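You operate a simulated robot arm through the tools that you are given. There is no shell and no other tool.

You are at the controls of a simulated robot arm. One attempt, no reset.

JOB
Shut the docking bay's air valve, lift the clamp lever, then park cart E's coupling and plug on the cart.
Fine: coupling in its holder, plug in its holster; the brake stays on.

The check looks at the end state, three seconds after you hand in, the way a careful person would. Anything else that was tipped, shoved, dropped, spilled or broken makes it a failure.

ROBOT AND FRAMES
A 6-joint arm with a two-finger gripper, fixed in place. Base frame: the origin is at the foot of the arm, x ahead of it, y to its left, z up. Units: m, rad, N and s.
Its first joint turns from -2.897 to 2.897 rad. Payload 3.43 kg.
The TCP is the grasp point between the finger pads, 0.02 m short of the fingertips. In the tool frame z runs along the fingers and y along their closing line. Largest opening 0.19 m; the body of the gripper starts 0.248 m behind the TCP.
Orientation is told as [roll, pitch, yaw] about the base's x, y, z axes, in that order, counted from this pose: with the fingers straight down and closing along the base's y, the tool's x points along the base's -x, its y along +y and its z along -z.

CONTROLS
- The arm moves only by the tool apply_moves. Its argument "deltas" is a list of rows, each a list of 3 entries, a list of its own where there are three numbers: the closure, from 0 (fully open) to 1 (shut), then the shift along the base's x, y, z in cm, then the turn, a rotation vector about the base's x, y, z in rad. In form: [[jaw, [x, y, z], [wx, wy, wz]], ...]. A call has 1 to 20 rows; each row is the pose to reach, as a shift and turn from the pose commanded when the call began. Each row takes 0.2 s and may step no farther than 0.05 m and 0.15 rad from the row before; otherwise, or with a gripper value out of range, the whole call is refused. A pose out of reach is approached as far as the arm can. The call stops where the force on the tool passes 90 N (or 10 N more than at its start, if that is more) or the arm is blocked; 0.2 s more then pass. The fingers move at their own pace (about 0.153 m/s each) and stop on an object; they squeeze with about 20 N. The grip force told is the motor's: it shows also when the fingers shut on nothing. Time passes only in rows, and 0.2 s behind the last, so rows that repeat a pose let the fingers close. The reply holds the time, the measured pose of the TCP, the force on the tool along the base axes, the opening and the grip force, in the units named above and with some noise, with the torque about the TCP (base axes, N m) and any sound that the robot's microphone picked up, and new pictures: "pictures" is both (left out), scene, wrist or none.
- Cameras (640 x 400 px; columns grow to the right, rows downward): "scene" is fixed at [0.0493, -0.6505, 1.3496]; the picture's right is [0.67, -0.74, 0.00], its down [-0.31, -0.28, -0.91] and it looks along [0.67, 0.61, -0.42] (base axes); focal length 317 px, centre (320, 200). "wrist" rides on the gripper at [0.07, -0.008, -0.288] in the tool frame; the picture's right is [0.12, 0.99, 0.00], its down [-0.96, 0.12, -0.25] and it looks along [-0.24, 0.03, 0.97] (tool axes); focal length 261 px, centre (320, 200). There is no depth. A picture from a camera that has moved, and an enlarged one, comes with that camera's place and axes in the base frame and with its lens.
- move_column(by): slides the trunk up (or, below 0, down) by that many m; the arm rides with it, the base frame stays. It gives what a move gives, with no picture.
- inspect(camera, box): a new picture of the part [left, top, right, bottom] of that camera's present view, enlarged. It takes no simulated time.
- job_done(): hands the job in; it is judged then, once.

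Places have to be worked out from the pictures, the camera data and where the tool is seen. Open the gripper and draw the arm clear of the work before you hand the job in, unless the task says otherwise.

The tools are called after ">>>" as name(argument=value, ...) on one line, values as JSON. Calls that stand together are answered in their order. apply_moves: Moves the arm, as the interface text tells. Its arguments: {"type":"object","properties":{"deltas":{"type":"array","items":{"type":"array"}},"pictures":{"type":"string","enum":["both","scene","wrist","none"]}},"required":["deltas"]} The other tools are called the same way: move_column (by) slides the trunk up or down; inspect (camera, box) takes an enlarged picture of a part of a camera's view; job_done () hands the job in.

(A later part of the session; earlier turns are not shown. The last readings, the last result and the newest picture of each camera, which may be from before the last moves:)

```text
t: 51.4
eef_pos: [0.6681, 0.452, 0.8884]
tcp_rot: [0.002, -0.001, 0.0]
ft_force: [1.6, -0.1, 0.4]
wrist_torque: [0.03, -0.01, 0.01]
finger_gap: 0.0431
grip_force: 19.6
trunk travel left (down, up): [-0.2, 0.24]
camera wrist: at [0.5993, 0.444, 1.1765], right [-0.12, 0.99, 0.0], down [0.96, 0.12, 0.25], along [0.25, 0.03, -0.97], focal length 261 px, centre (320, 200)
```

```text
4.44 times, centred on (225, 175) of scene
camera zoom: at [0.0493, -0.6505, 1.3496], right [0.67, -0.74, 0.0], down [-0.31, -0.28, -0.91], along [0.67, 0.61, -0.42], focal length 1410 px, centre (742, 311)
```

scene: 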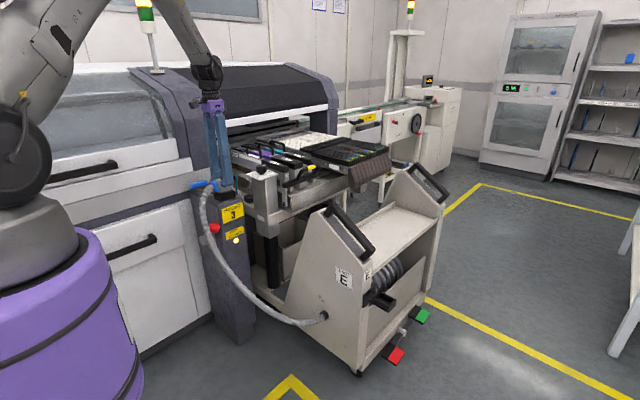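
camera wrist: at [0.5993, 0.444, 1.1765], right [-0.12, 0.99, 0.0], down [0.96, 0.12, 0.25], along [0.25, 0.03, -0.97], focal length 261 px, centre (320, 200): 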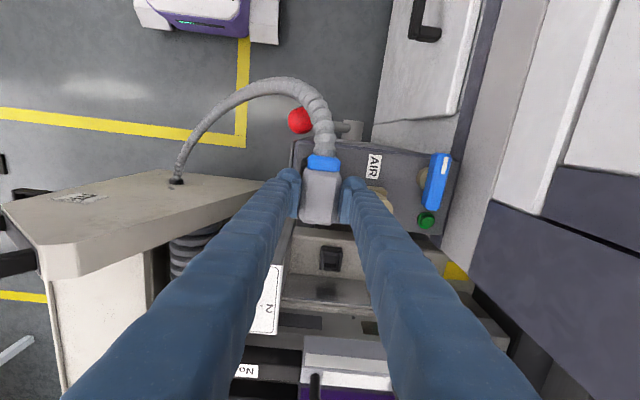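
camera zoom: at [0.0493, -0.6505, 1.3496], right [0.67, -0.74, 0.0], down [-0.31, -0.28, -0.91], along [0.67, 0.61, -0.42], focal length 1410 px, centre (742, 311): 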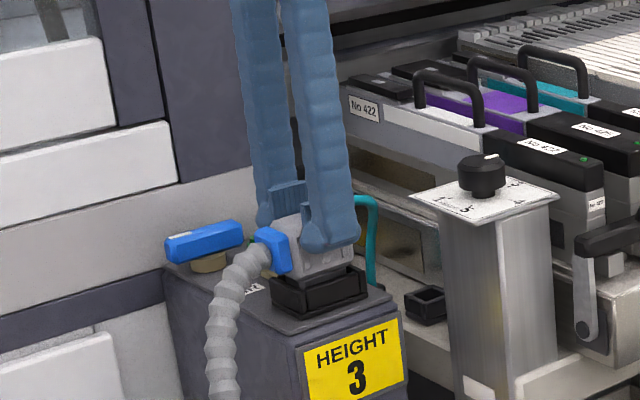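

The hood is held (gap 0.043). Now I pull straight up slowly and watch the force.

>>> apply_moves(deltas=[[1, [0, 0, 0.5], [0, 0, 0]], [1, [0, 0, 1.0], [0, 0, 0]], [1, [0, 0, 1.5], [0, 0, 0]], [1, [0, 0, 2.2], [0, 0, 0]], [1, [0, 0, 3.0], [0, 0, 0]], [1, [0, 0, 4.0], [0, 0, 0]]], pictures="both")

>>> inspect(camera="scene", box=[180, 110, 270, 220])

```text
t: 52.8
eef_pos: [0.6687, 0.4506, 0.9258]
tcp_rot: [0.001, -0.001, -0.001]
ft_force: [-0.4, -0.1, -3.0]
wrist_torque: [-0.06, 0.03, -0.02]
finger_gap: 0.0434
grip_force: 19.7
trunk travel left (down, up): [-0.2, 0.24]
camera wrist: at [0.5985, 0.4432, 1.214], right [-0.12, 0.99, 0.0], down [0.96, 0.12, 0.25], along [0.24, 0.03, -0.97], focal length 261 px, centre (320, 200)
```

scene: 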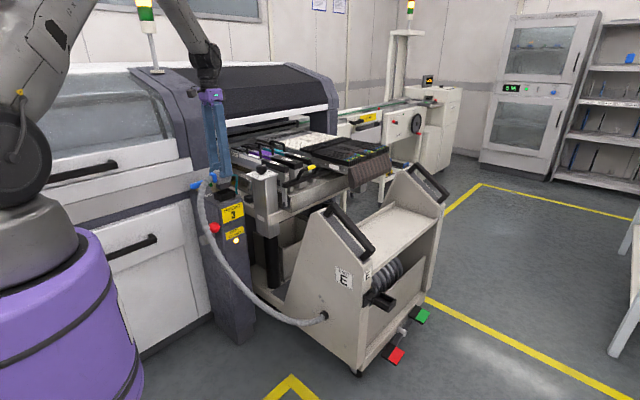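
wrist: 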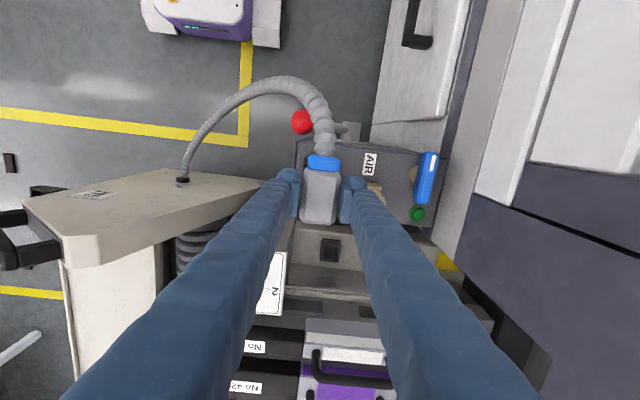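

```text
3.64 times, centred on (225, 165) of scene
camera zoom: at [0.0493, -0.6505, 1.3496], right [0.67, -0.74, 0.0], down [-0.31, -0.28, -0.91], along [0.67, 0.61, -0.42], focal length 1154 px, centre (666, 327)
```

zoom: 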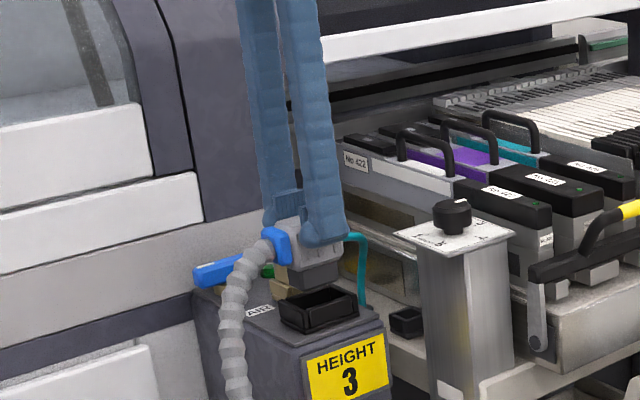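

The plug came out cleanly (only ~3 N, its own weight and the conduit). I now carry it toward -y, staying on the robot side of the cart panel, and begin turning it +90°.

>>> apply_moves(deltas=[[1, [0, 0, 2.5], [0, 0, 0]], [1, [0.3, -2, 4], [0, 0, 0]], [1, [0.6, -6, 4.5], [0, 0, 0]], [1, [0.9, -10.5, 4.5], [0, 0, 0]], [1, [1.2, -15, 4.5], [0, 0, 0.1]], [1, [1.5, -19.5, 4.5], [0, 0, 0.22]], [1, [1.8, -24, 4.5], [0, 0, 0.34]], [1, [2.1, -28.5, 4.5], [0, 0, 0.46]], [1, [2.4, -33, 4.5], [0, 0, 0.58]], [1, [2.7, -37.5, 4.5], [0, 0, 0.7]]], pictures="both")

```text
t: 55.0
eef_pos: [0.6946, 0.0785, 0.9699]
tcp_rot: [0.002, 0.002, 0.702]
ft_force: [-0.2, -0.2, -2.6]
wrist_torque: [-0.02, 0.0, 0.0]
finger_gap: 0.0431
grip_force: 20.3
trunk travel left (down, up): [-0.2, 0.24]
camera wrist: at [0.6471, 0.0254, 1.2578], right [-0.73, 0.68, 0.0], down [0.66, 0.71, 0.25], along [0.17, 0.18, -0.97], focal length 261 px, centre (320, 200)
```

scene: 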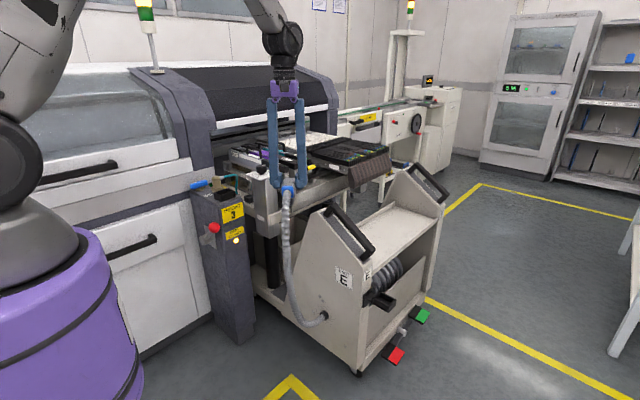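
wrist: 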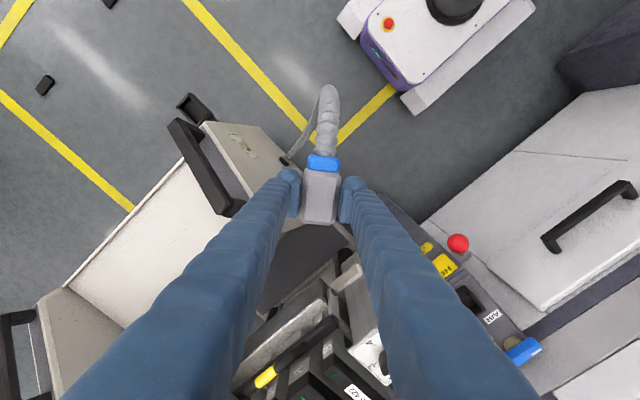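

The conduit hangs freely behind the plug with little pull. Continuing to in front of the panel and finishing the 90° turn.

>>> apply_moves(deltas=[[1, [0.5, -4.2, -0.5], [0, 0, 0.125]], [1, [1, -8.6, -1], [0, 0, 0.25]], [1, [1.5, -13, -2], [0, 0, 0.375]], [1, [2, -17.4, -3], [0, 0, 0.5]], [1, [2.5, -21.8, -4], [0, 0, 0.625]], [1, [3.3, -26.3, -5], [0, 0, 0.75]], [1, [4.5, -30.5, -6], [0, 0, 0.869]], [1, [4.5, -31.2, -6], [0, 0, 0.869]]], pictures="both")

>>> inspect(camera="wrist", box=[220, 90, 380, 250])

>>> inspect(camera="scene", box=[300, 140, 440, 320])

```text
t: 56.8
eef_pos: [0.7386, -0.2373, 0.9113]
tcp_rot: [0.002, 0.0, 1.571]
ft_force: [-0.1, -1.1, -3.0]
wrist_torque: [0.07, 0.0, 0.02]
finger_gap: 0.0434
grip_force: 20.0
trunk travel left (down, up): [-0.2, 0.24]
camera wrist: at [0.7479, -0.3066, 1.1989], right [-0.99, -0.12, 0.0], down [-0.11, 0.96, 0.25], along [-0.03, 0.25, -0.97], focal length 261 px, centre (320, 200)
```

scene: 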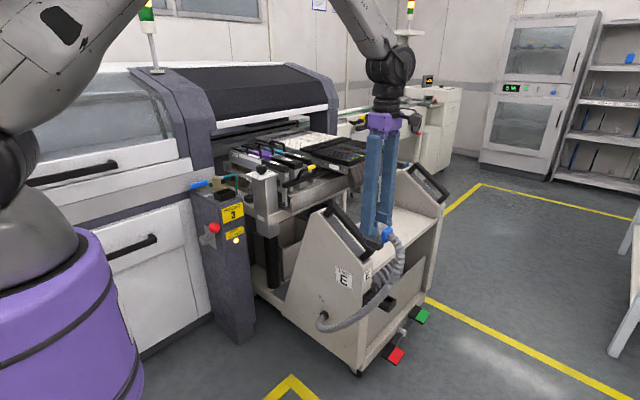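
wrist: 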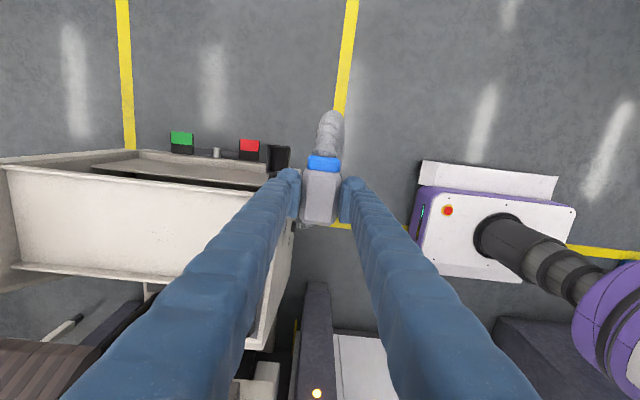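

```text
2.50 times, centred on (300, 170) of wrist
camera zoom: at [0.7479, -0.3066, 1.1989], right [-0.99, -0.12, 0.0], down [-0.11, 0.96, 0.25], along [-0.03, 0.25, -0.97], focal length 652 px, centre (370, 275)
```

zoom: 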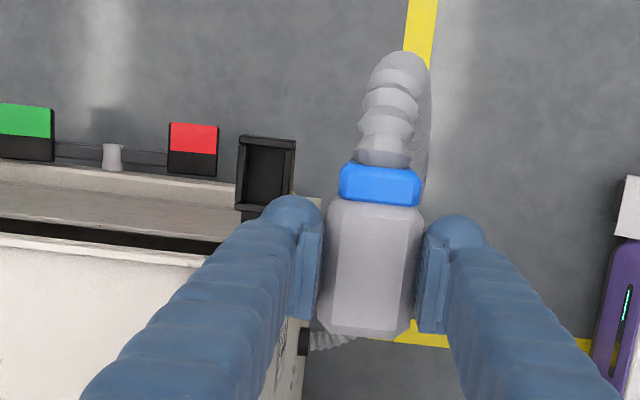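

```text
2.22 times, centred on (370, 230) of scene
camera zoom: at [0.0493, -0.6505, 1.3496], right [0.67, -0.74, 0.0], down [-0.31, -0.28, -0.91], along [0.67, 0.61, -0.42], focal length 705 px, centre (209, 133)
```

zoom: 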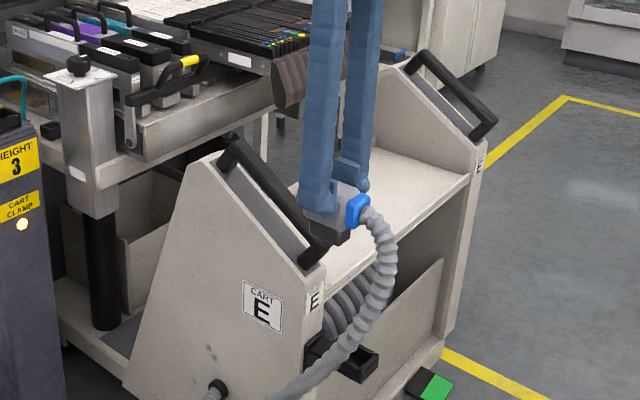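

The holster is in view just to the left of the carried plug. I'll enlarge it to fix its rim precisely before lining up.

>>> inspect(camera="wrist", box=[250, 125, 310, 185])

>>> inspect(camera="scene", box=[355, 200, 425, 310])

```text
6.67 times, centred on (280, 155) of wrist
camera zoom: at [0.7479, -0.3066, 1.1989], right [-0.99, -0.12, 0.0], down [-0.11, 0.96, 0.25], along [-0.03, 0.25, -0.97], focal length 1738 px, centre (587, 500)
```

zoom: 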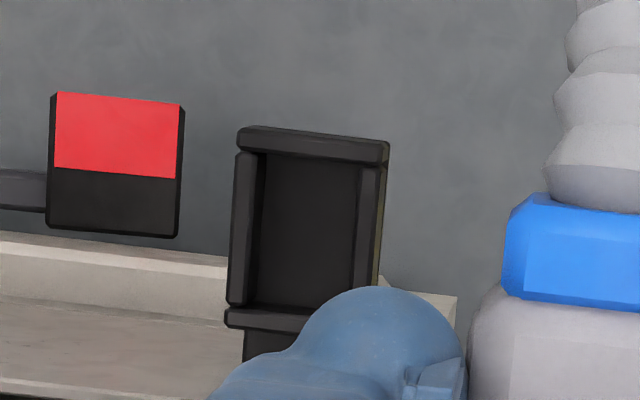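

```text
3.64 times, centred on (390, 255) of scene
camera zoom: at [0.0493, -0.6505, 1.3496], right [0.67, -0.74, 0.0], down [-0.31, -0.28, -0.91], along [0.67, 0.61, -0.42], focal length 1154 px, centre (66, 0)
```

zoom: 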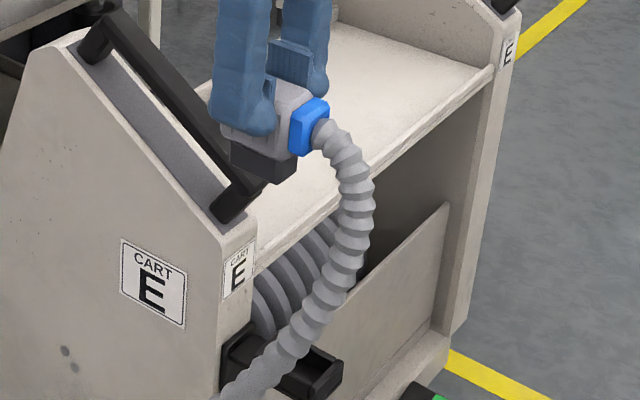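

Holster rim centre ≈ (0.839, -0.234), cavity about 0.037 × 0.055; the plug's insert hangs about 7 cm below the TCP and sits ~4 mm toward the conduit side of the TCP. I move above the holster, still high, then lower partway.

>>> apply_moves(deltas=[[1, [3.5, 0.2, 0], [0, 0, 0]], [1, [7, 0.5, 0], [0, 0, 0]], [1, [10, 0.7, 0], [0, 0, 0]], [1, [10, 0.7, -4], [0, 0, 0]], [1, [10, 0.7, -8], [0, 0, 0]], [1, [10, 0.7, -12], [0, 0, 0]], [1, [10, 0.7, -16], [0, 0, 0]], [1, [10, 0.7, -19], [0, 0, 0]], [1, [10, 0.7, -19], [0, 0, 0]]], pictures="both")

>>> inspect(camera="scene", box=[350, 230, 430, 310])

>>> inspect(camera="wrist", box=[270, 100, 370, 230])

```text
t: 58.8
eef_pos: [0.8418, -0.2273, 0.7224]
tcp_rot: [0.002, -0.001, 1.567]
ft_force: [0.8, 0.4, -2.7]
wrist_torque: [0.04, 0.03, -0.04]
finger_gap: 0.043
grip_force: 20.0
trunk travel left (down, up): [-0.2, 0.24]
camera wrist: at [0.8504, -0.298, 1.0103], right [-0.99, -0.12, 0.0], down [-0.11, 0.96, 0.25], along [-0.03, 0.25, -0.97], focal length 261 px, centre (320, 200)
```

scene: 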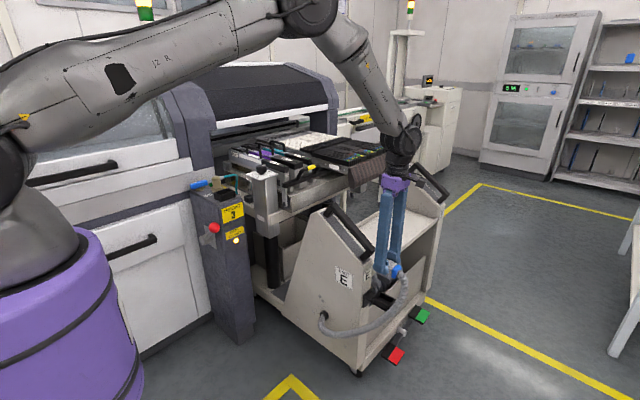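
wrist: 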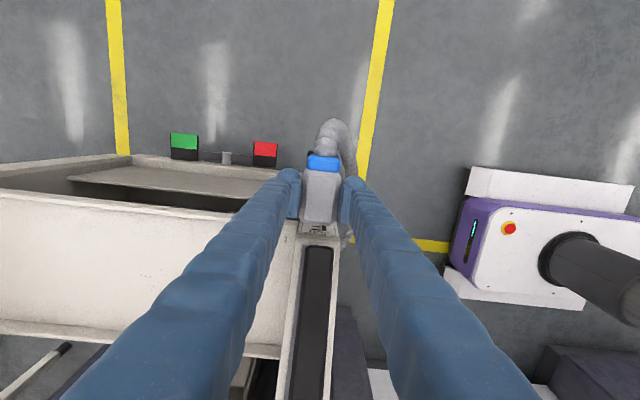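

```text
5.00 times, centred on (390, 270) of scene
camera zoom: at [0.0493, -0.6505, 1.3496], right [0.67, -0.74, 0.0], down [-0.31, -0.28, -0.91], along [0.67, 0.61, -0.42], focal length 1586 px, centre (-30, -150)
```

zoom: 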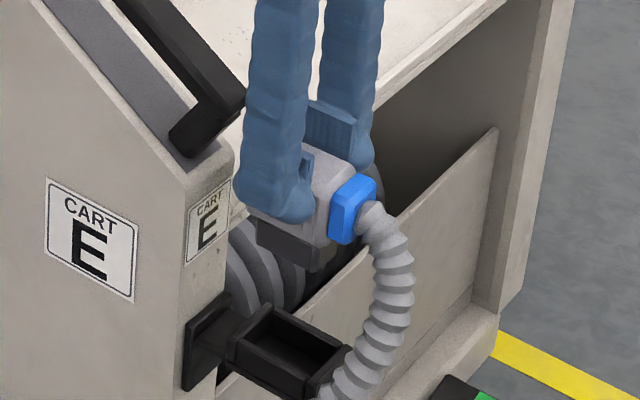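

```text
3.08 times, centred on (320, 165) of wrist
camera zoom: at [0.8504, -0.298, 1.0103], right [-0.99, -0.12, 0.0], down [-0.11, 0.96, 0.25], along [-0.03, 0.25, -0.97], focal length 802 px, centre (320, 308)
```

zoom: 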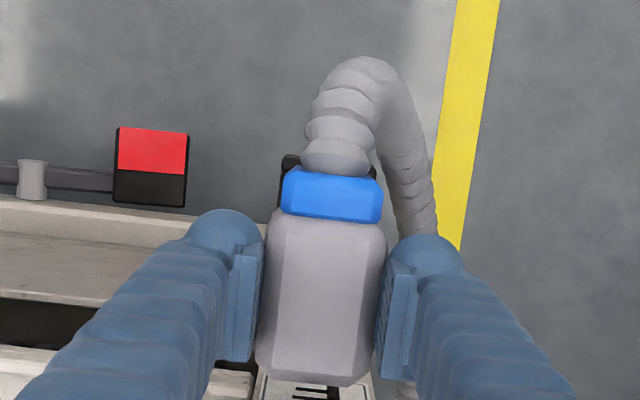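

The plug is over the holster with the conduit hanging clear on its free side. I'll enlarge the insert and holster strongly to compare their alignment.

>>> inspect(camera="scene", box=[364, 266, 408, 312])

>>> inspect(camera="scene", box=[360, 240, 410, 285])

```text
8.70 times, centred on (386, 289) of scene
camera zoom: at [0.0493, -0.6505, 1.3496], right [0.67, -0.74, 0.0], down [-0.31, -0.28, -0.91], along [0.67, 0.61, -0.42], focal length 2759 px, centre (-254, -574)
```

zoom: 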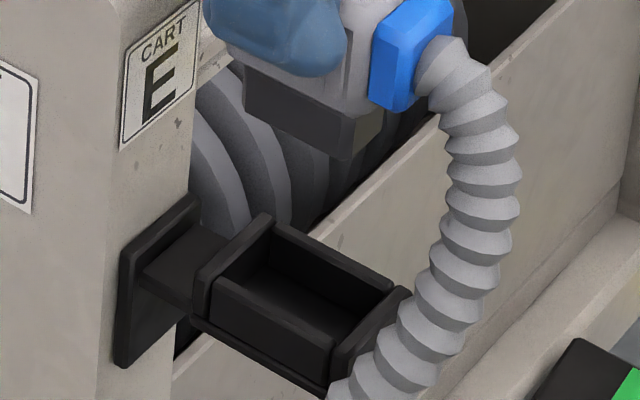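

```text
8.89 times, centred on (385, 262) of scene
camera zoom: at [0.0493, -0.6505, 1.3496], right [0.67, -0.74, 0.0], down [-0.31, -0.28, -0.91], along [0.67, 0.61, -0.42], focal length 2820 px, centre (-258, -356)
```

zoom: 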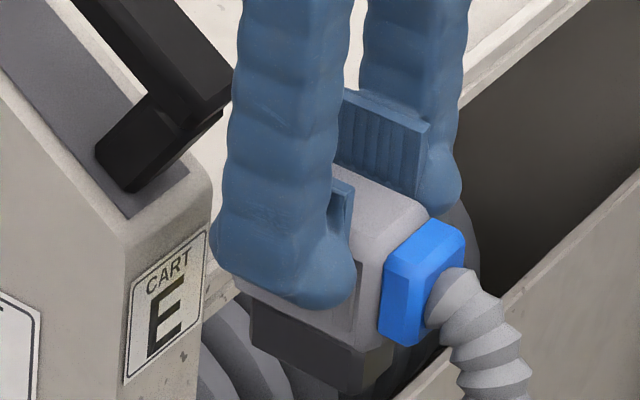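

By my tally the TCP is at (0.840, -0.228); the insert's centre is about 5 mm to -y of it, and the holster's centre is at (0.840, -0.235, rim 0.57), with a few mm of clearance. I shift 1 mm and lower until the insert is just above the rim.

>>> apply_moves(deltas=[[1, [0, -0.12, -2], [0, 0, 0]], [1, [0, -0.12, -4.5], [0, 0, 0]], [1, [0, -0.12, -6.8], [0, 0, 0]], [1, [0, -0.12, -6.8], [0, 0, 0]]], pictures="both")

>>> inspect(camera="scene", box=[364, 266, 408, 312])

>>> inspect(camera="wrist", box=[270, 100, 370, 230])

```text
t: 59.8
eef_pos: [0.8374, -0.228, 0.6531]
tcp_rot: [0.001, 0.001, 1.568]
ft_force: [0.6, 0.1, -2.1]
wrist_torque: [0.03, 0.01, 0.01]
finger_gap: 0.0431
grip_force: 19.9
trunk travel left (down, up): [-0.2, 0.24]
camera wrist: at [0.8472, -0.2995, 0.9419], right [-0.99, -0.12, 0.0], down [-0.11, 0.96, 0.25], along [-0.03, 0.25, -0.97], focal length 261 px, centre (320, 200)
```

scene: 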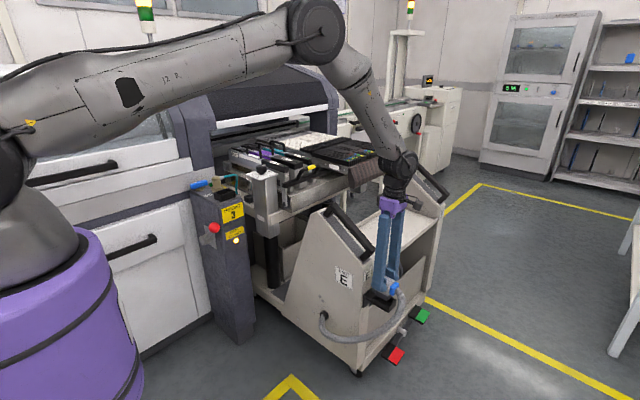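
wrist: 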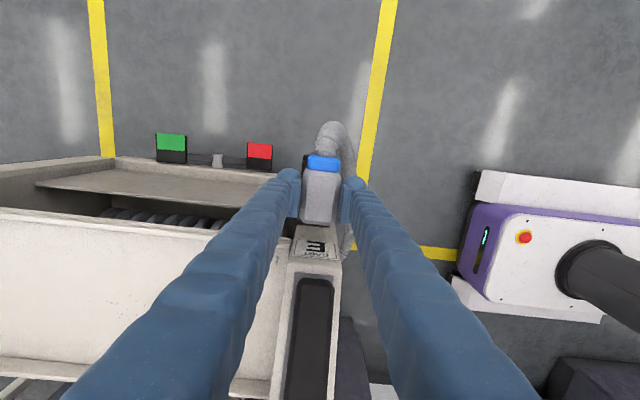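

```text
8.70 times, centred on (386, 289) of scene
camera zoom: at [0.0493, -0.6505, 1.3496], right [0.67, -0.74, 0.0], down [-0.31, -0.28, -0.91], along [0.67, 0.61, -0.42], focal length 2759 px, centre (-254, -574)
```

zoom: 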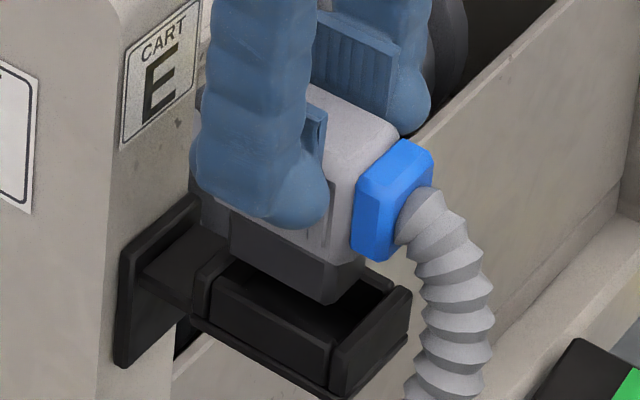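

```text
3.08 times, centred on (320, 165) of wrist
camera zoom: at [0.8472, -0.2995, 0.9419], right [-0.99, -0.12, 0.0], down [-0.11, 0.96, 0.25], along [-0.03, 0.25, -0.97], focal length 802 px, centre (320, 308)
```

zoom: 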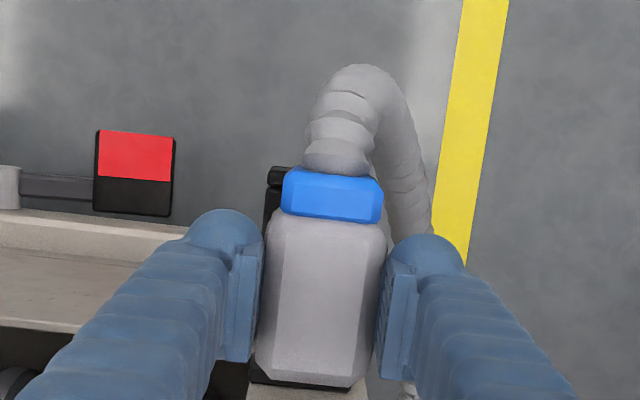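

The insert hovers just over the opening. I'll zoom further to see the gaps on each side.

>>> inspect(camera="scene", box=[372, 282, 402, 304])

>>> inspect(camera="wrist", box=[296, 148, 346, 218])

```text
16.00 times, centred on (387, 293) of scene
camera zoom: at [0.0493, -0.6505, 1.3496], right [0.67, -0.74, 0.0], down [-0.31, -0.28, -0.91], along [0.67, 0.61, -0.42], focal length 5076 px, centre (-752, -1288)
```

zoom: 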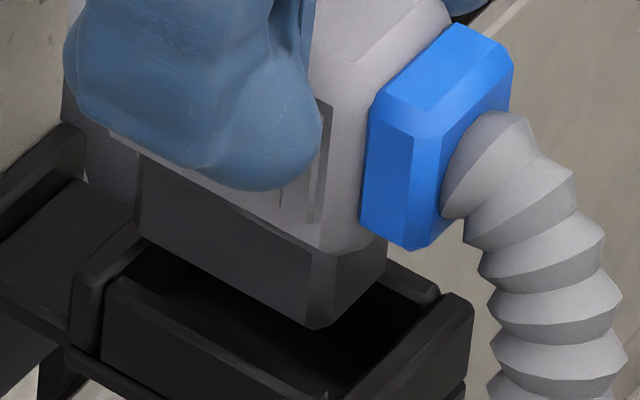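

```text
5.71 times, centred on (321, 183) of wrist
camera zoom: at [0.8472, -0.2995, 0.9419], right [-0.99, -0.12, 0.0], down [-0.11, 0.96, 0.25], along [-0.03, 0.25, -0.97], focal length 1489 px, centre (314, 297)
```

zoom: 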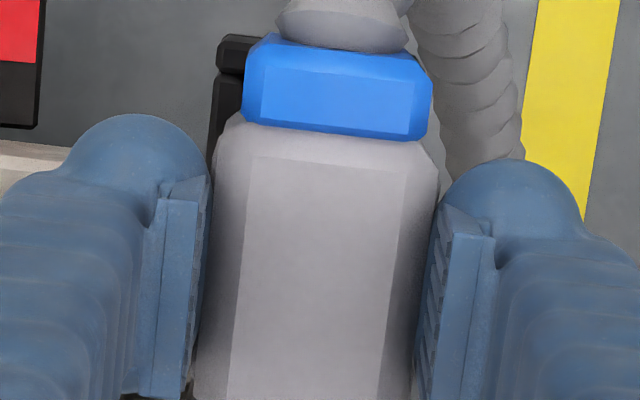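

Estimates put the insert about 2–3 mm off in y and 2 mm in x relative to the cavity. I correct by (+0.15, -0.25) cm and lower slowly, watching for contact.

>>> apply_moves(deltas=[[1, [0.15, -0.25, 0], [0, 0, 0]], [1, [0.15, -0.25, -0.8], [0, 0, 0]], [1, [0.15, -0.25, -1.4], [0, 0, 0]], [1, [0.15, -0.25, -2.0], [0, 0, 0]]], pictures="wrist")

>>> inspect(camera="scene", box=[372, 282, 402, 304])

```text
t: 60.8
eef_pos: [0.8406, -0.2316, 0.6334]
tcp_rot: [0.002, -0.001, 1.57]
ft_force: [0.3, -0.9, -2.4]
wrist_torque: [0.05, 0.0, -0.01]
finger_gap: 0.0433
grip_force: 20.2
trunk travel left (down, up): [-0.2, 0.24]
camera wrist: at [0.8496, -0.3015, 0.9221], right [-0.99, -0.12, 0.0], down [-0.11, 0.96, 0.25], along [-0.03, 0.25, -0.97], focal length 261 px, centre (320, 200)
```

wrist: 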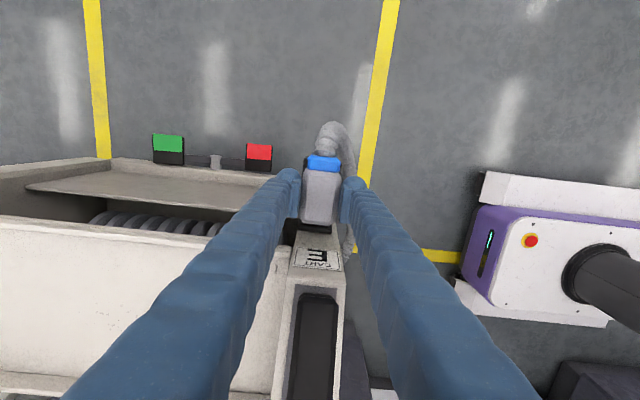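

```text
16.00 times, centred on (387, 293) of scene
camera zoom: at [0.0493, -0.6505, 1.3496], right [0.67, -0.74, 0.0], down [-0.31, -0.28, -0.91], along [0.67, 0.61, -0.42], focal length 5076 px, centre (-752, -1288)
```

zoom: 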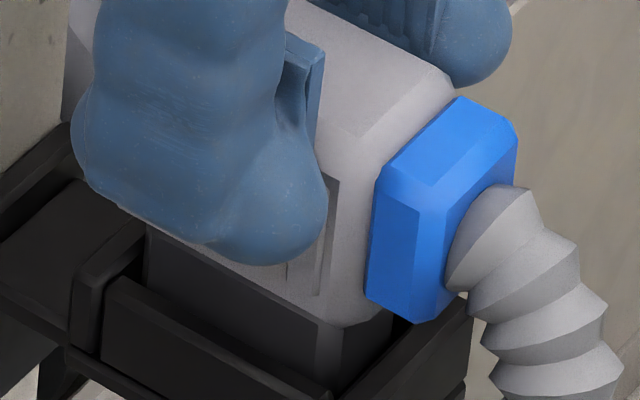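

The insert is going into the cavity without contact. Continuing down in small steps until it seats.

>>> apply_moves(deltas=[[1, [0, 0, -0.6], [0, 0, 0]], [1, [0, 0, -1.1], [0, 0, 0]], [1, [0, 0, -1.6], [0, 0, 0]]], pictures="wrist")

>>> inspect(camera="scene", box=[368, 280, 406, 308])

```text
t: 61.6
eef_pos: [0.8417, -0.233, 0.6204]
tcp_rot: [-0.001, 0.002, 1.57]
ft_force: [0.9, 0.8, 16.5]
wrist_torque: [-0.01, 0.03, 0.0]
finger_gap: 0.0434
grip_force: 19.6
trunk travel left (down, up): [-0.2, 0.24]
camera wrist: at [0.8499, -0.3026, 0.9076], right [-0.99, -0.12, 0.0], down [-0.11, 0.96, 0.25], along [-0.03, 0.24, -0.97], focal length 261 px, centre (320, 200)
```

wrist: 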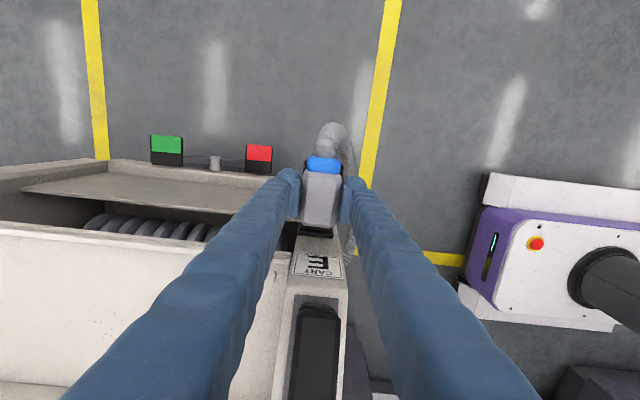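

```text
14.29 times, centred on (387, 294) of scene
camera zoom: at [0.0493, -0.6505, 1.3496], right [0.67, -0.74, 0.0], down [-0.31, -0.28, -0.91], along [0.67, 0.61, -0.42], focal length 4532 px, centre (-637, -1143)
```

zoom: 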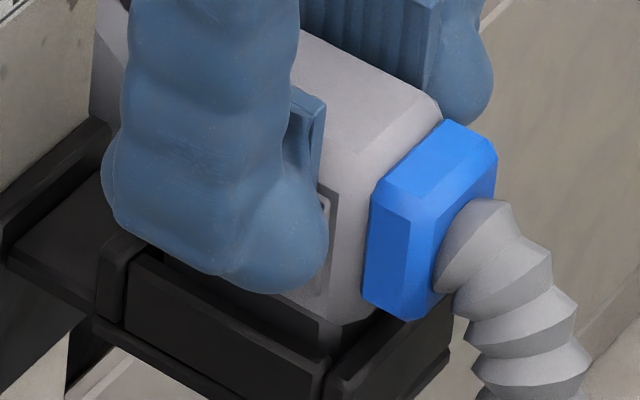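

Contact at TCP z ≈ 0.620 (16 N). To judge whether that's fully seated, I'll compare with the empty socket on the post and look closely at the holster gap.

>>> inspect(camera="scene", box=[205, 180, 245, 210])

>>> inspect(camera="wrist", box=[280, 140, 370, 240])

```text
13.33 times, centred on (225, 195) of scene
camera zoom: at [0.0493, -0.6505, 1.3496], right [0.67, -0.74, 0.0], down [-0.31, -0.28, -0.91], along [0.67, 0.61, -0.42], focal length 4230 px, centre (1587, 267)
```

zoom: 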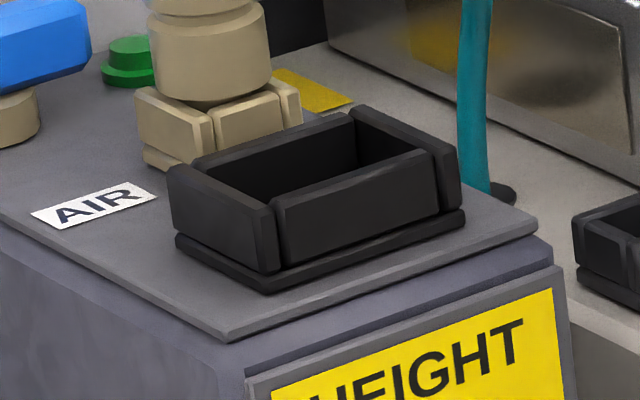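

```text
4.00 times, centred on (325, 190) of wrist
camera zoom: at [0.8499, -0.3026, 0.9076], right [-0.99, -0.12, 0.0], down [-0.11, 0.96, 0.25], along [-0.03, 0.24, -0.97], focal length 1043 px, centre (300, 240)
```

zoom: 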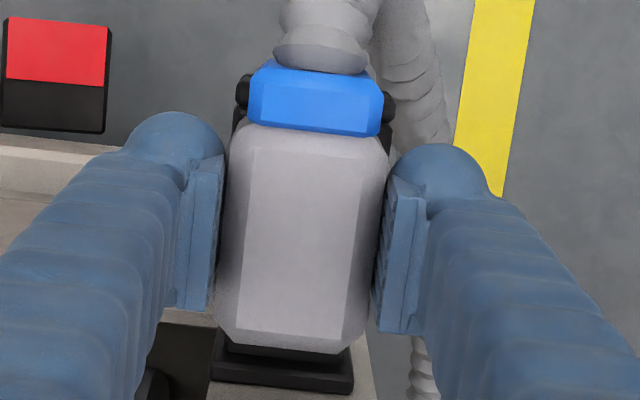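

The post socket is about 2.5 cm tall (top ≈0.838), so seated there the TCP was ~0.049 above its rim – the same as now at the holster (0.62 vs rim 0.57). So the plug is seated. I release and rise straight up.

>>> apply_moves(deltas=[[1, [0, 0, 0.2], [0, 0, 0]], [0.74, [0, 0, 0.2], [0, 0, 0]], [0.7, [0, 0, 0.2], [0, 0, 0]], [0.7, [0, 0, 0.2], [0, 0, 0]], [0.7, [0, 0, 2], [0, 0, 0]], [0.7, [0, 0, 5], [0, 0, 0]], [0.7, [0, 0, 9.5], [0, 0, 0]], [0.7, [0, 0, 14], [0, 0, 0]], [0.7, [0, 0, 18.5], [0, 0, 0]]], pictures="both")

>>> inspect(camera="scene", box=[350, 260, 430, 320])

>>> inspect(camera="wrist", box=[260, 100, 380, 220])

```text
t: 63.6
eef_pos: [0.8422, -0.2277, 0.8007]
tcp_rot: [0.003, 0.0, 1.57]
ft_force: [0.6, 0.4, -0.9]
wrist_torque: [0.02, -0.03, 0.02]
finger_gap: 0.0572
grip_force: 0.2
trunk travel left (down, up): [-0.2, 0.24]
camera wrist: at [0.8523, -0.2985, 1.0894], right [-0.99, -0.12, 0.0], down [-0.11, 0.96, 0.25], along [-0.03, 0.25, -0.97], focal length 261 px, centre (320, 200)
```

scene: 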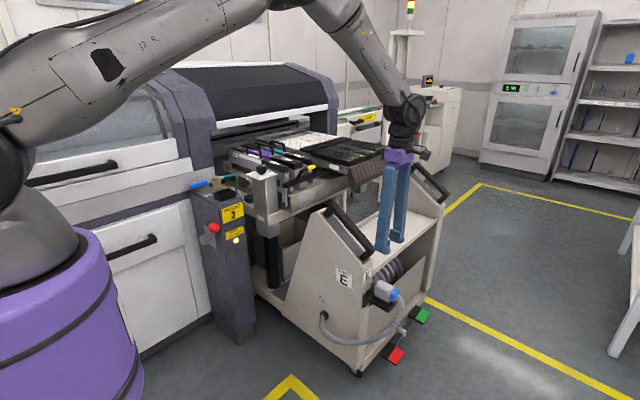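
wrist: 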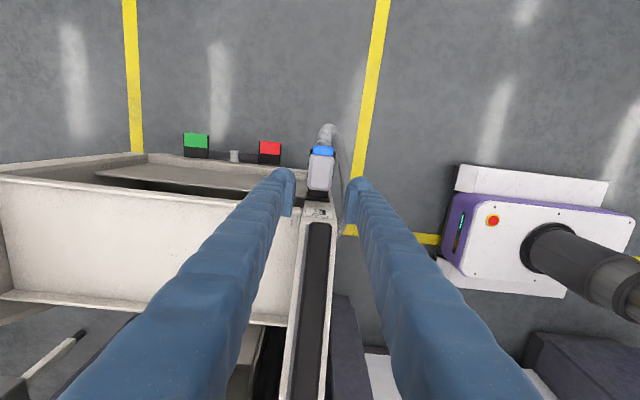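

```text
6.67 times, centred on (390, 290) of scene
camera zoom: at [0.0493, -0.6505, 1.3496], right [0.67, -0.74, 0.0], down [-0.31, -0.28, -0.91], along [0.67, 0.61, -0.42], focal length 2115 px, centre (-147, -400)
```

zoom: 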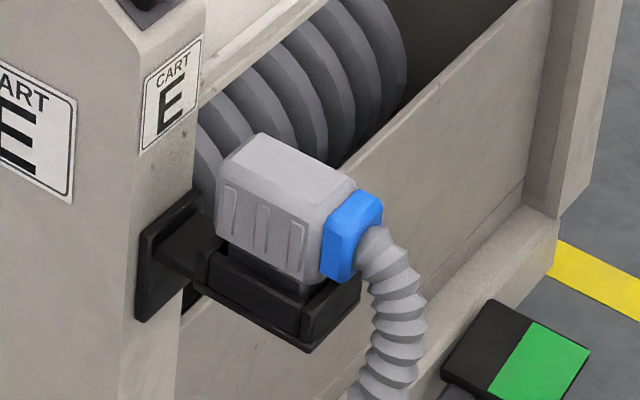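

```text
3.33 times, centred on (320, 160) of wrist
camera zoom: at [0.8523, -0.2985, 1.0894], right [-0.99, -0.12, 0.0], down [-0.11, 0.96, 0.25], along [-0.03, 0.25, -0.97], focal length 869 px, centre (320, 333)
```

zoom: 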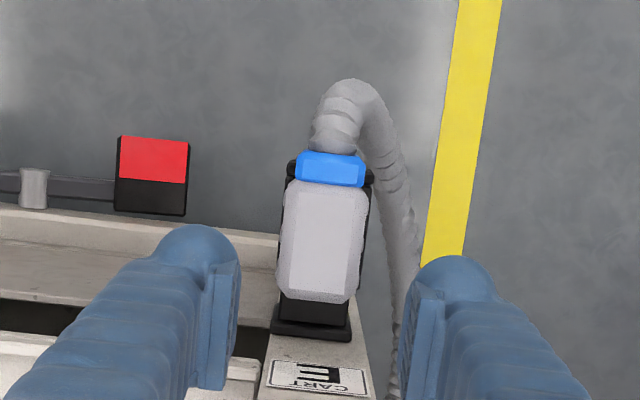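

The plug sits upright in the holster with its conduit hanging free. Next the coupling: I rise and travel back toward the post, turning the gripper back to yaw 0.

>>> apply_moves(deltas=[[0.6, [0, 0, 4.5], [0, 0, 0]], [0.5, [-1, 0, 9], [0, 0, 0]], [0.5, [-2, 0, 13.5], [0, 0, 0]], [0.5, [-3, 0, 18], [0, 0, -0.1]], [0.5, [-4, 1, 22.5], [0, 0, -0.2]], [0.5, [-5, 4, 25], [0, 0, -0.3]], [0.5, [-6, 8.5, 25], [0, 0, -0.42]], [0.5, [-7, 13, 25], [0, 0, -0.54]], [0.5, [-8, 17.5, 25], [0, 0, -0.66]], [0.5, [-8.5, 22, 25], [0, 0, -0.78]], [0.5, [-9, 26.5, 25], [0, 0, -0.9]], [0.5, [-9.5, 31, 25], [0, 0, -1.02]], [0.5, [-10, 35.5, 25], [0, 0, -1.14]], [0.5, [-10.5, 40, 25], [0, 0, -1.26]], [0.5, [-11, 44.5, 25], [0, 0, -1.38]], [0.5, [-11.5, 49, 25], [0, 0, -1.48]], [0.5, [-11.8, 53.5, 25], [0, 0, -1.57]], [0.5, [-11.8, 58, 25], [0, 0, -1.57]], [0.5, [-11.8, 62, 25], [0, 0, -1.57]], [0.5, [-11.8, 65, 25], [0, 0, -1.57]]], pictures="wrist")

>>> inspect(camera="wrist", box=[240, 120, 420, 270])

```text
t: 67.8
eef_pos: [0.7214, 0.4164, 1.0544]
tcp_rot: [0.003, -0.001, -0.002]
ft_force: [-1.2, 0.3, -0.1]
wrist_torque: [-0.03, -0.03, -0.01]
finger_gap: 0.0951
grip_force: 0.0
trunk travel left (down, up): [-0.2, 0.24]
camera wrist: at [0.6516, 0.4078, 1.3429], right [-0.12, 0.99, 0.0], down [0.96, 0.11, 0.25], along [0.24, 0.03, -0.97], focal length 261 px, centre (320, 200)
```

wrist: 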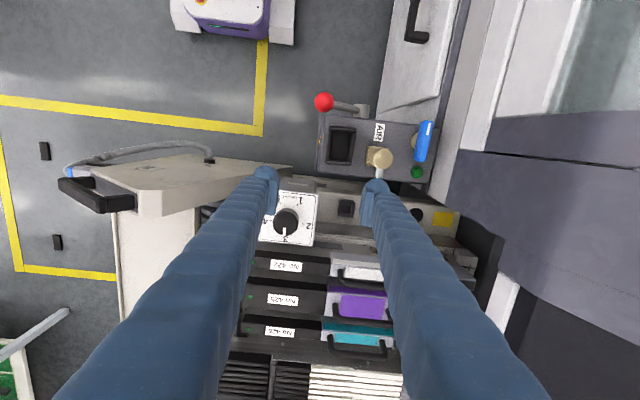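

```text
2.67 times, centred on (330, 195) of wrist
camera zoom: at [0.6516, 0.4078, 1.3429], right [-0.12, 0.99, 0.0], down [0.96, 0.11, 0.25], along [0.24, 0.03, -0.97], focal length 695 px, centre (293, 213)
```

zoom: 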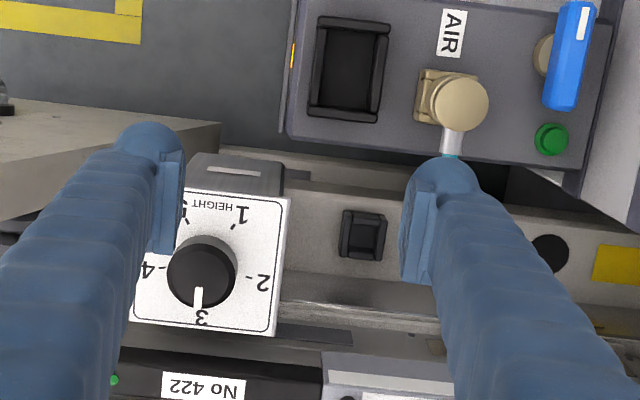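

I need the holder's exact place, so I move to hover high above it for a direct look.

>>> apply_moves(deltas=[[0.5, [2.5, 3, 0], [0, 0, 0]], [0.5, [5.5, 6, 0], [0, 0, 0]], [0.5, [8.2, 7, -3], [0, 0, 0]], [0.5, [8.2, 7, -7], [0, 0, 0]], [0.5, [8.2, 7, -7], [0, 0, 0]]], pictures="both")

>>> inspect(camera="wrist", box=[270, 120, 380, 230])

>>> inspect(camera="scene", box=[235, 185, 275, 215])

```text
t: 69.0
eef_pos: [0.8055, 0.4894, 0.9868]
tcp_rot: [0.001, 0.001, 0.0]
ft_force: [-0.9, 0.6, -0.6]
wrist_torque: [-0.03, -0.04, 0.03]
finger_gap: 0.0951
grip_force: 0.1
trunk travel left (down, up): [-0.2, 0.24]
camera wrist: at [0.7366, 0.481, 1.275], right [-0.12, 0.99, 0.0], down [0.96, 0.11, 0.25], along [0.25, 0.03, -0.97], focal length 261 px, centre (320, 200)
```

scene: 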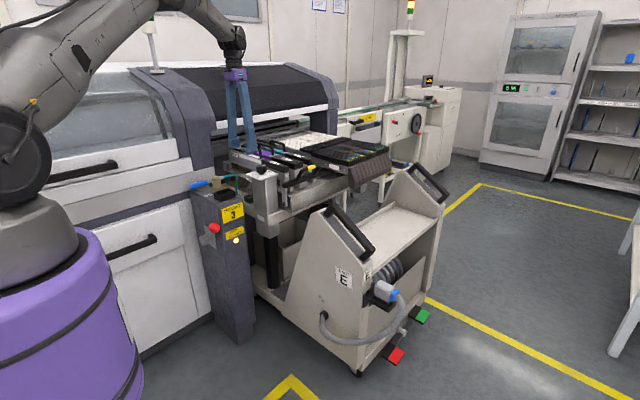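
wrist: 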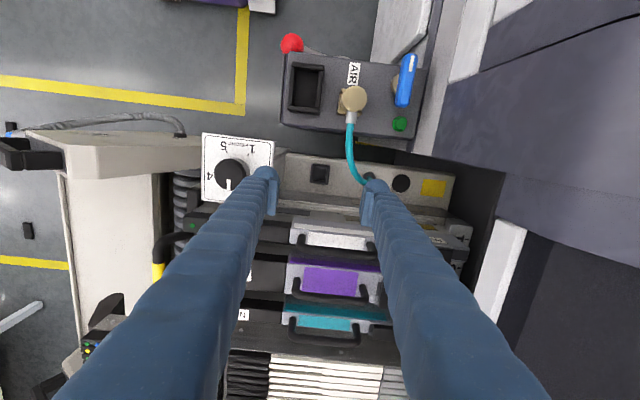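

```text
3.64 times, centred on (325, 175) of wrist
camera zoom: at [0.7366, 0.481, 1.275], right [-0.12, 0.99, 0.0], down [0.96, 0.11, 0.25], along [0.25, 0.03, -0.97], focal length 948 px, centre (302, 291)
```

zoom: 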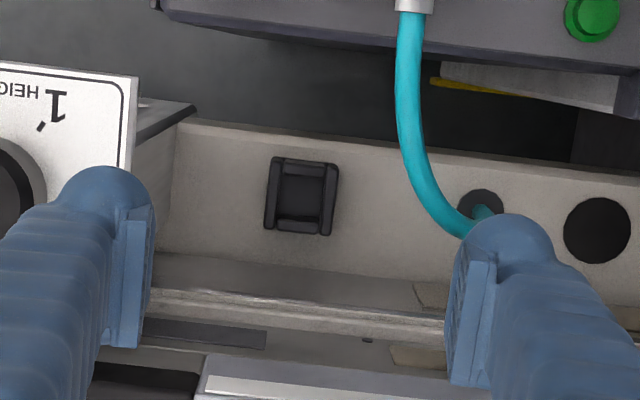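

```text
13.33 times, centred on (255, 200) of scene
camera zoom: at [0.0493, -0.6505, 1.3496], right [0.67, -0.74, 0.0], down [-0.31, -0.28, -0.91], along [0.67, 0.61, -0.42], focal length 4230 px, centre (1187, 200)
```

zoom: 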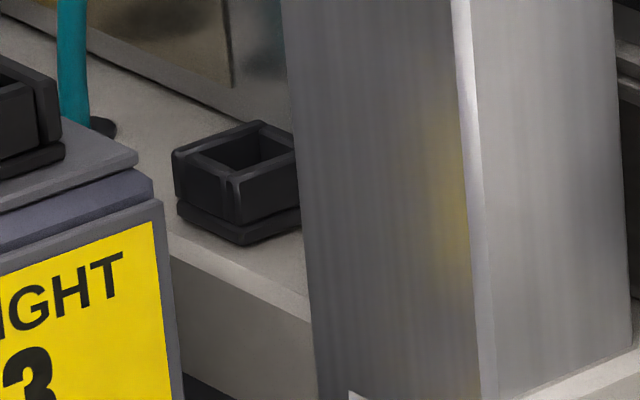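

The hose hole is at roughly (0.808, 0.593), so it lies +y of the holder. I want to know what stands behind the holder on the +x side before deciding how to turn the coupling; zooming in there and at the coupling.

>>> inspect(camera="scene", box=[222, 160, 272, 205])

>>> inspect(camera="wrist", box=[290, 140, 390, 240])

>>> inspect(camera="wrist", box=[325, 70, 385, 140])

```text
8.89 times, centred on (247, 182) of scene
camera zoom: at [0.0493, -0.6505, 1.3496], right [0.67, -0.74, 0.0], down [-0.31, -0.28, -0.91], along [0.67, 0.61, -0.42], focal length 2820 px, centre (969, 356)
```

zoom: 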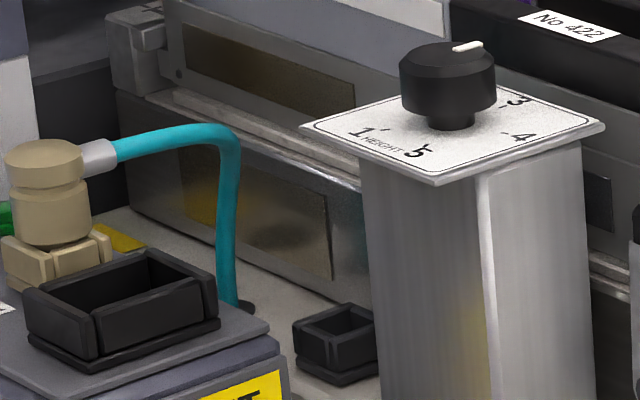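

```text
4.00 times, centred on (340, 190) of wrist
camera zoom: at [0.7366, 0.481, 1.275], right [-0.12, 0.99, 0.0], down [0.96, 0.11, 0.25], along [0.25, 0.03, -0.97], focal length 1043 px, centre (240, 240)
```

zoom: 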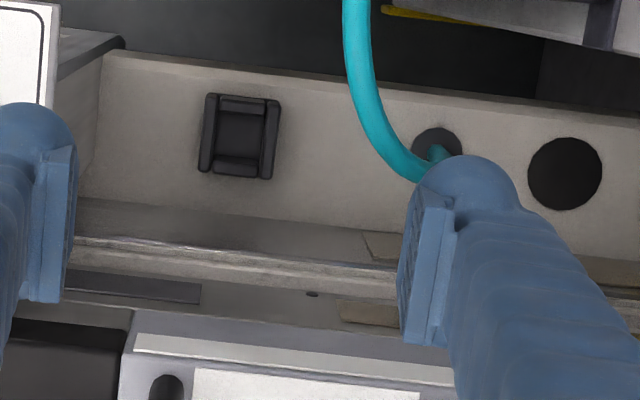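

```text
5.71 times, centred on (355, 105) of wrist
camera zoom: at [0.7366, 0.481, 1.275], right [-0.12, 0.99, 0.0], down [0.96, 0.11, 0.25], along [0.25, 0.03, -0.97], focal length 1489 px, centre (120, 743)
```

zoom: 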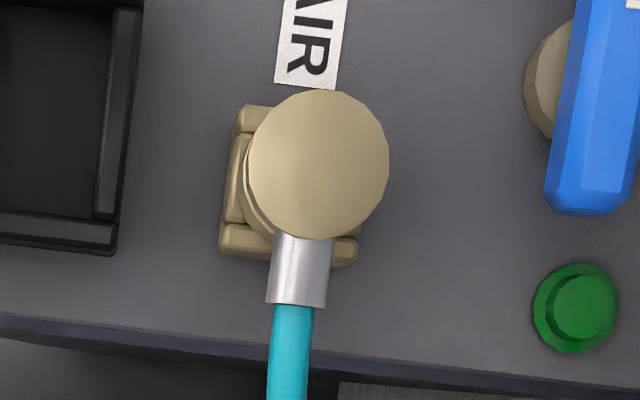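

Behind the holder a plate stands at x≈0.853 and the hose collar reaches 3.8 cm out from the coupling's axis, so parking it with the hose toward +x would nearly jam; hose toward -x gives free space. I'll therefore turn the gripper 180° now, so that it can rotate back to yaw 0 when parking, and check the arm allows it.

>>> apply_moves(deltas=[[0.5, [-1, 0.4, 3], [0, 0, 0.1]], [0.5, [-3, 0.8, 7], [0, 0, 0.24]], [0.5, [-5, 1.2, 7], [0, 0, 0.38]], [0.5, [-7, 1.6, 7], [0, 0, 0.52]], [0.5, [-9, 2, 7], [0, 0, 0.66]], [0.5, [-11, 2.4, 7], [0, 0, 0.8]], [0.5, [-12.2, 2.8, 7], [0, 0, 0.94]], [0.5, [-12.2, 3.2, 7], [0, 0, 1.08]], [0.5, [-12.2, 3.6, 7], [0, 0, 1.22]], [0.5, [-12.2, 3.8, 7], [0, 0, 1.36]], [0.5, [-12.2, 3.8, 7], [0, 0, 1.5]], [0.5, [-12.2, 3.8, 7], [0, 0, 1.64]], [0.5, [-12.2, 3.8, 7], [0, 0, 1.78]], [0.5, [-12.2, 3.8, 7], [0, 0, 1.92]], [0.5, [-12.2, 3.8, 7], [0, 0, 2.06]], [0.5, [-12.2, 3.8, 7], [0, 0, 2.2]], [0.5, [-12.2, 3.8, 7], [0, 0, 2.34]], [0.5, [-12.2, 3.8, 7], [0, 0, 2.48]], [0.5, [-12.2, 3.8, 7], [0, 0, 2.62]]], pictures="scene")

```text
t: 73.0
eef_pos: [0.6831, 0.5264, 1.0529]
tcp_rot: [0.001, 0.001, 2.62]
ft_force: [0.7, 0.6, 1.0]
wrist_torque: [0.03, -0.01, 0.01]
finger_gap: 0.095
grip_force: 0.0
trunk travel left (down, up): [-0.2, 0.24]
```

scene: 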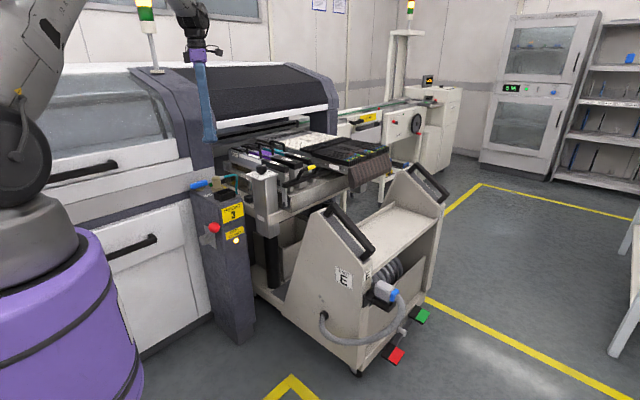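

Rotation works up to 2.62 rad; finishing the turn to 180°.

>>> apply_moves(deltas=[[0.5, [0, 0, 0], [0, 0, 0.13]], [0.5, [0, 0, 0], [0, 0, 0.26]], [0.5, [0, 0, 0], [0, 0, 0.39]], [0.5, [0, 0, 0], [0, 0, 0.5216]], [0.5, [0, 0, 0], [0, 0, 0.5216]]], pictures="both")

>>> inspect(camera="wrist", box=[250, 100, 390, 230])

```text
t: 74.2
eef_pos: [0.6835, 0.5271, 1.0535]
tcp_rot: [0.002, 0.0, -3.14]
ft_force: [-0.1, 0.4, 0.0]
wrist_torque: [-0.01, 0.01, -0.01]
finger_gap: 0.0952
grip_force: 0.0
trunk travel left (down, up): [-0.2, 0.24]
camera wrist: at [0.7541, 0.5358, 1.3409], right [0.12, -0.99, 0.0], down [-0.96, -0.12, 0.25], along [-0.25, -0.03, -0.97], focal length 261 px, centre (320, 200)
```

scene: 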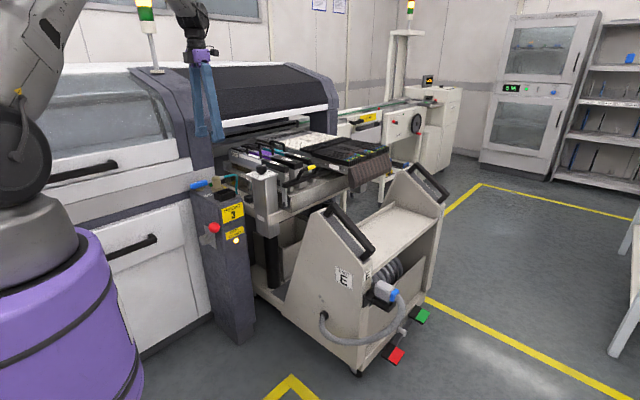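
wrist: 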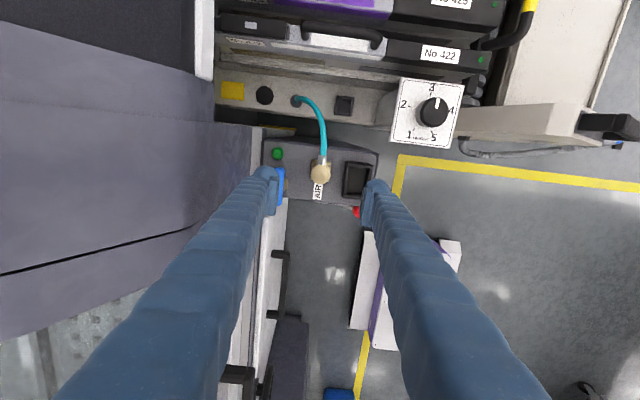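

```text
3.08 times, centred on (320, 165) of wrist
camera zoom: at [0.7541, 0.5358, 1.3409], right [0.12, -0.99, 0.0], down [-0.96, -0.12, 0.25], along [-0.25, -0.03, -0.97], focal length 802 px, centre (320, 308)
```

zoom: 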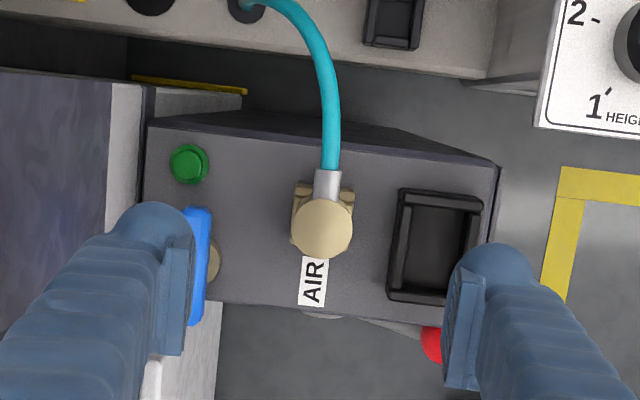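

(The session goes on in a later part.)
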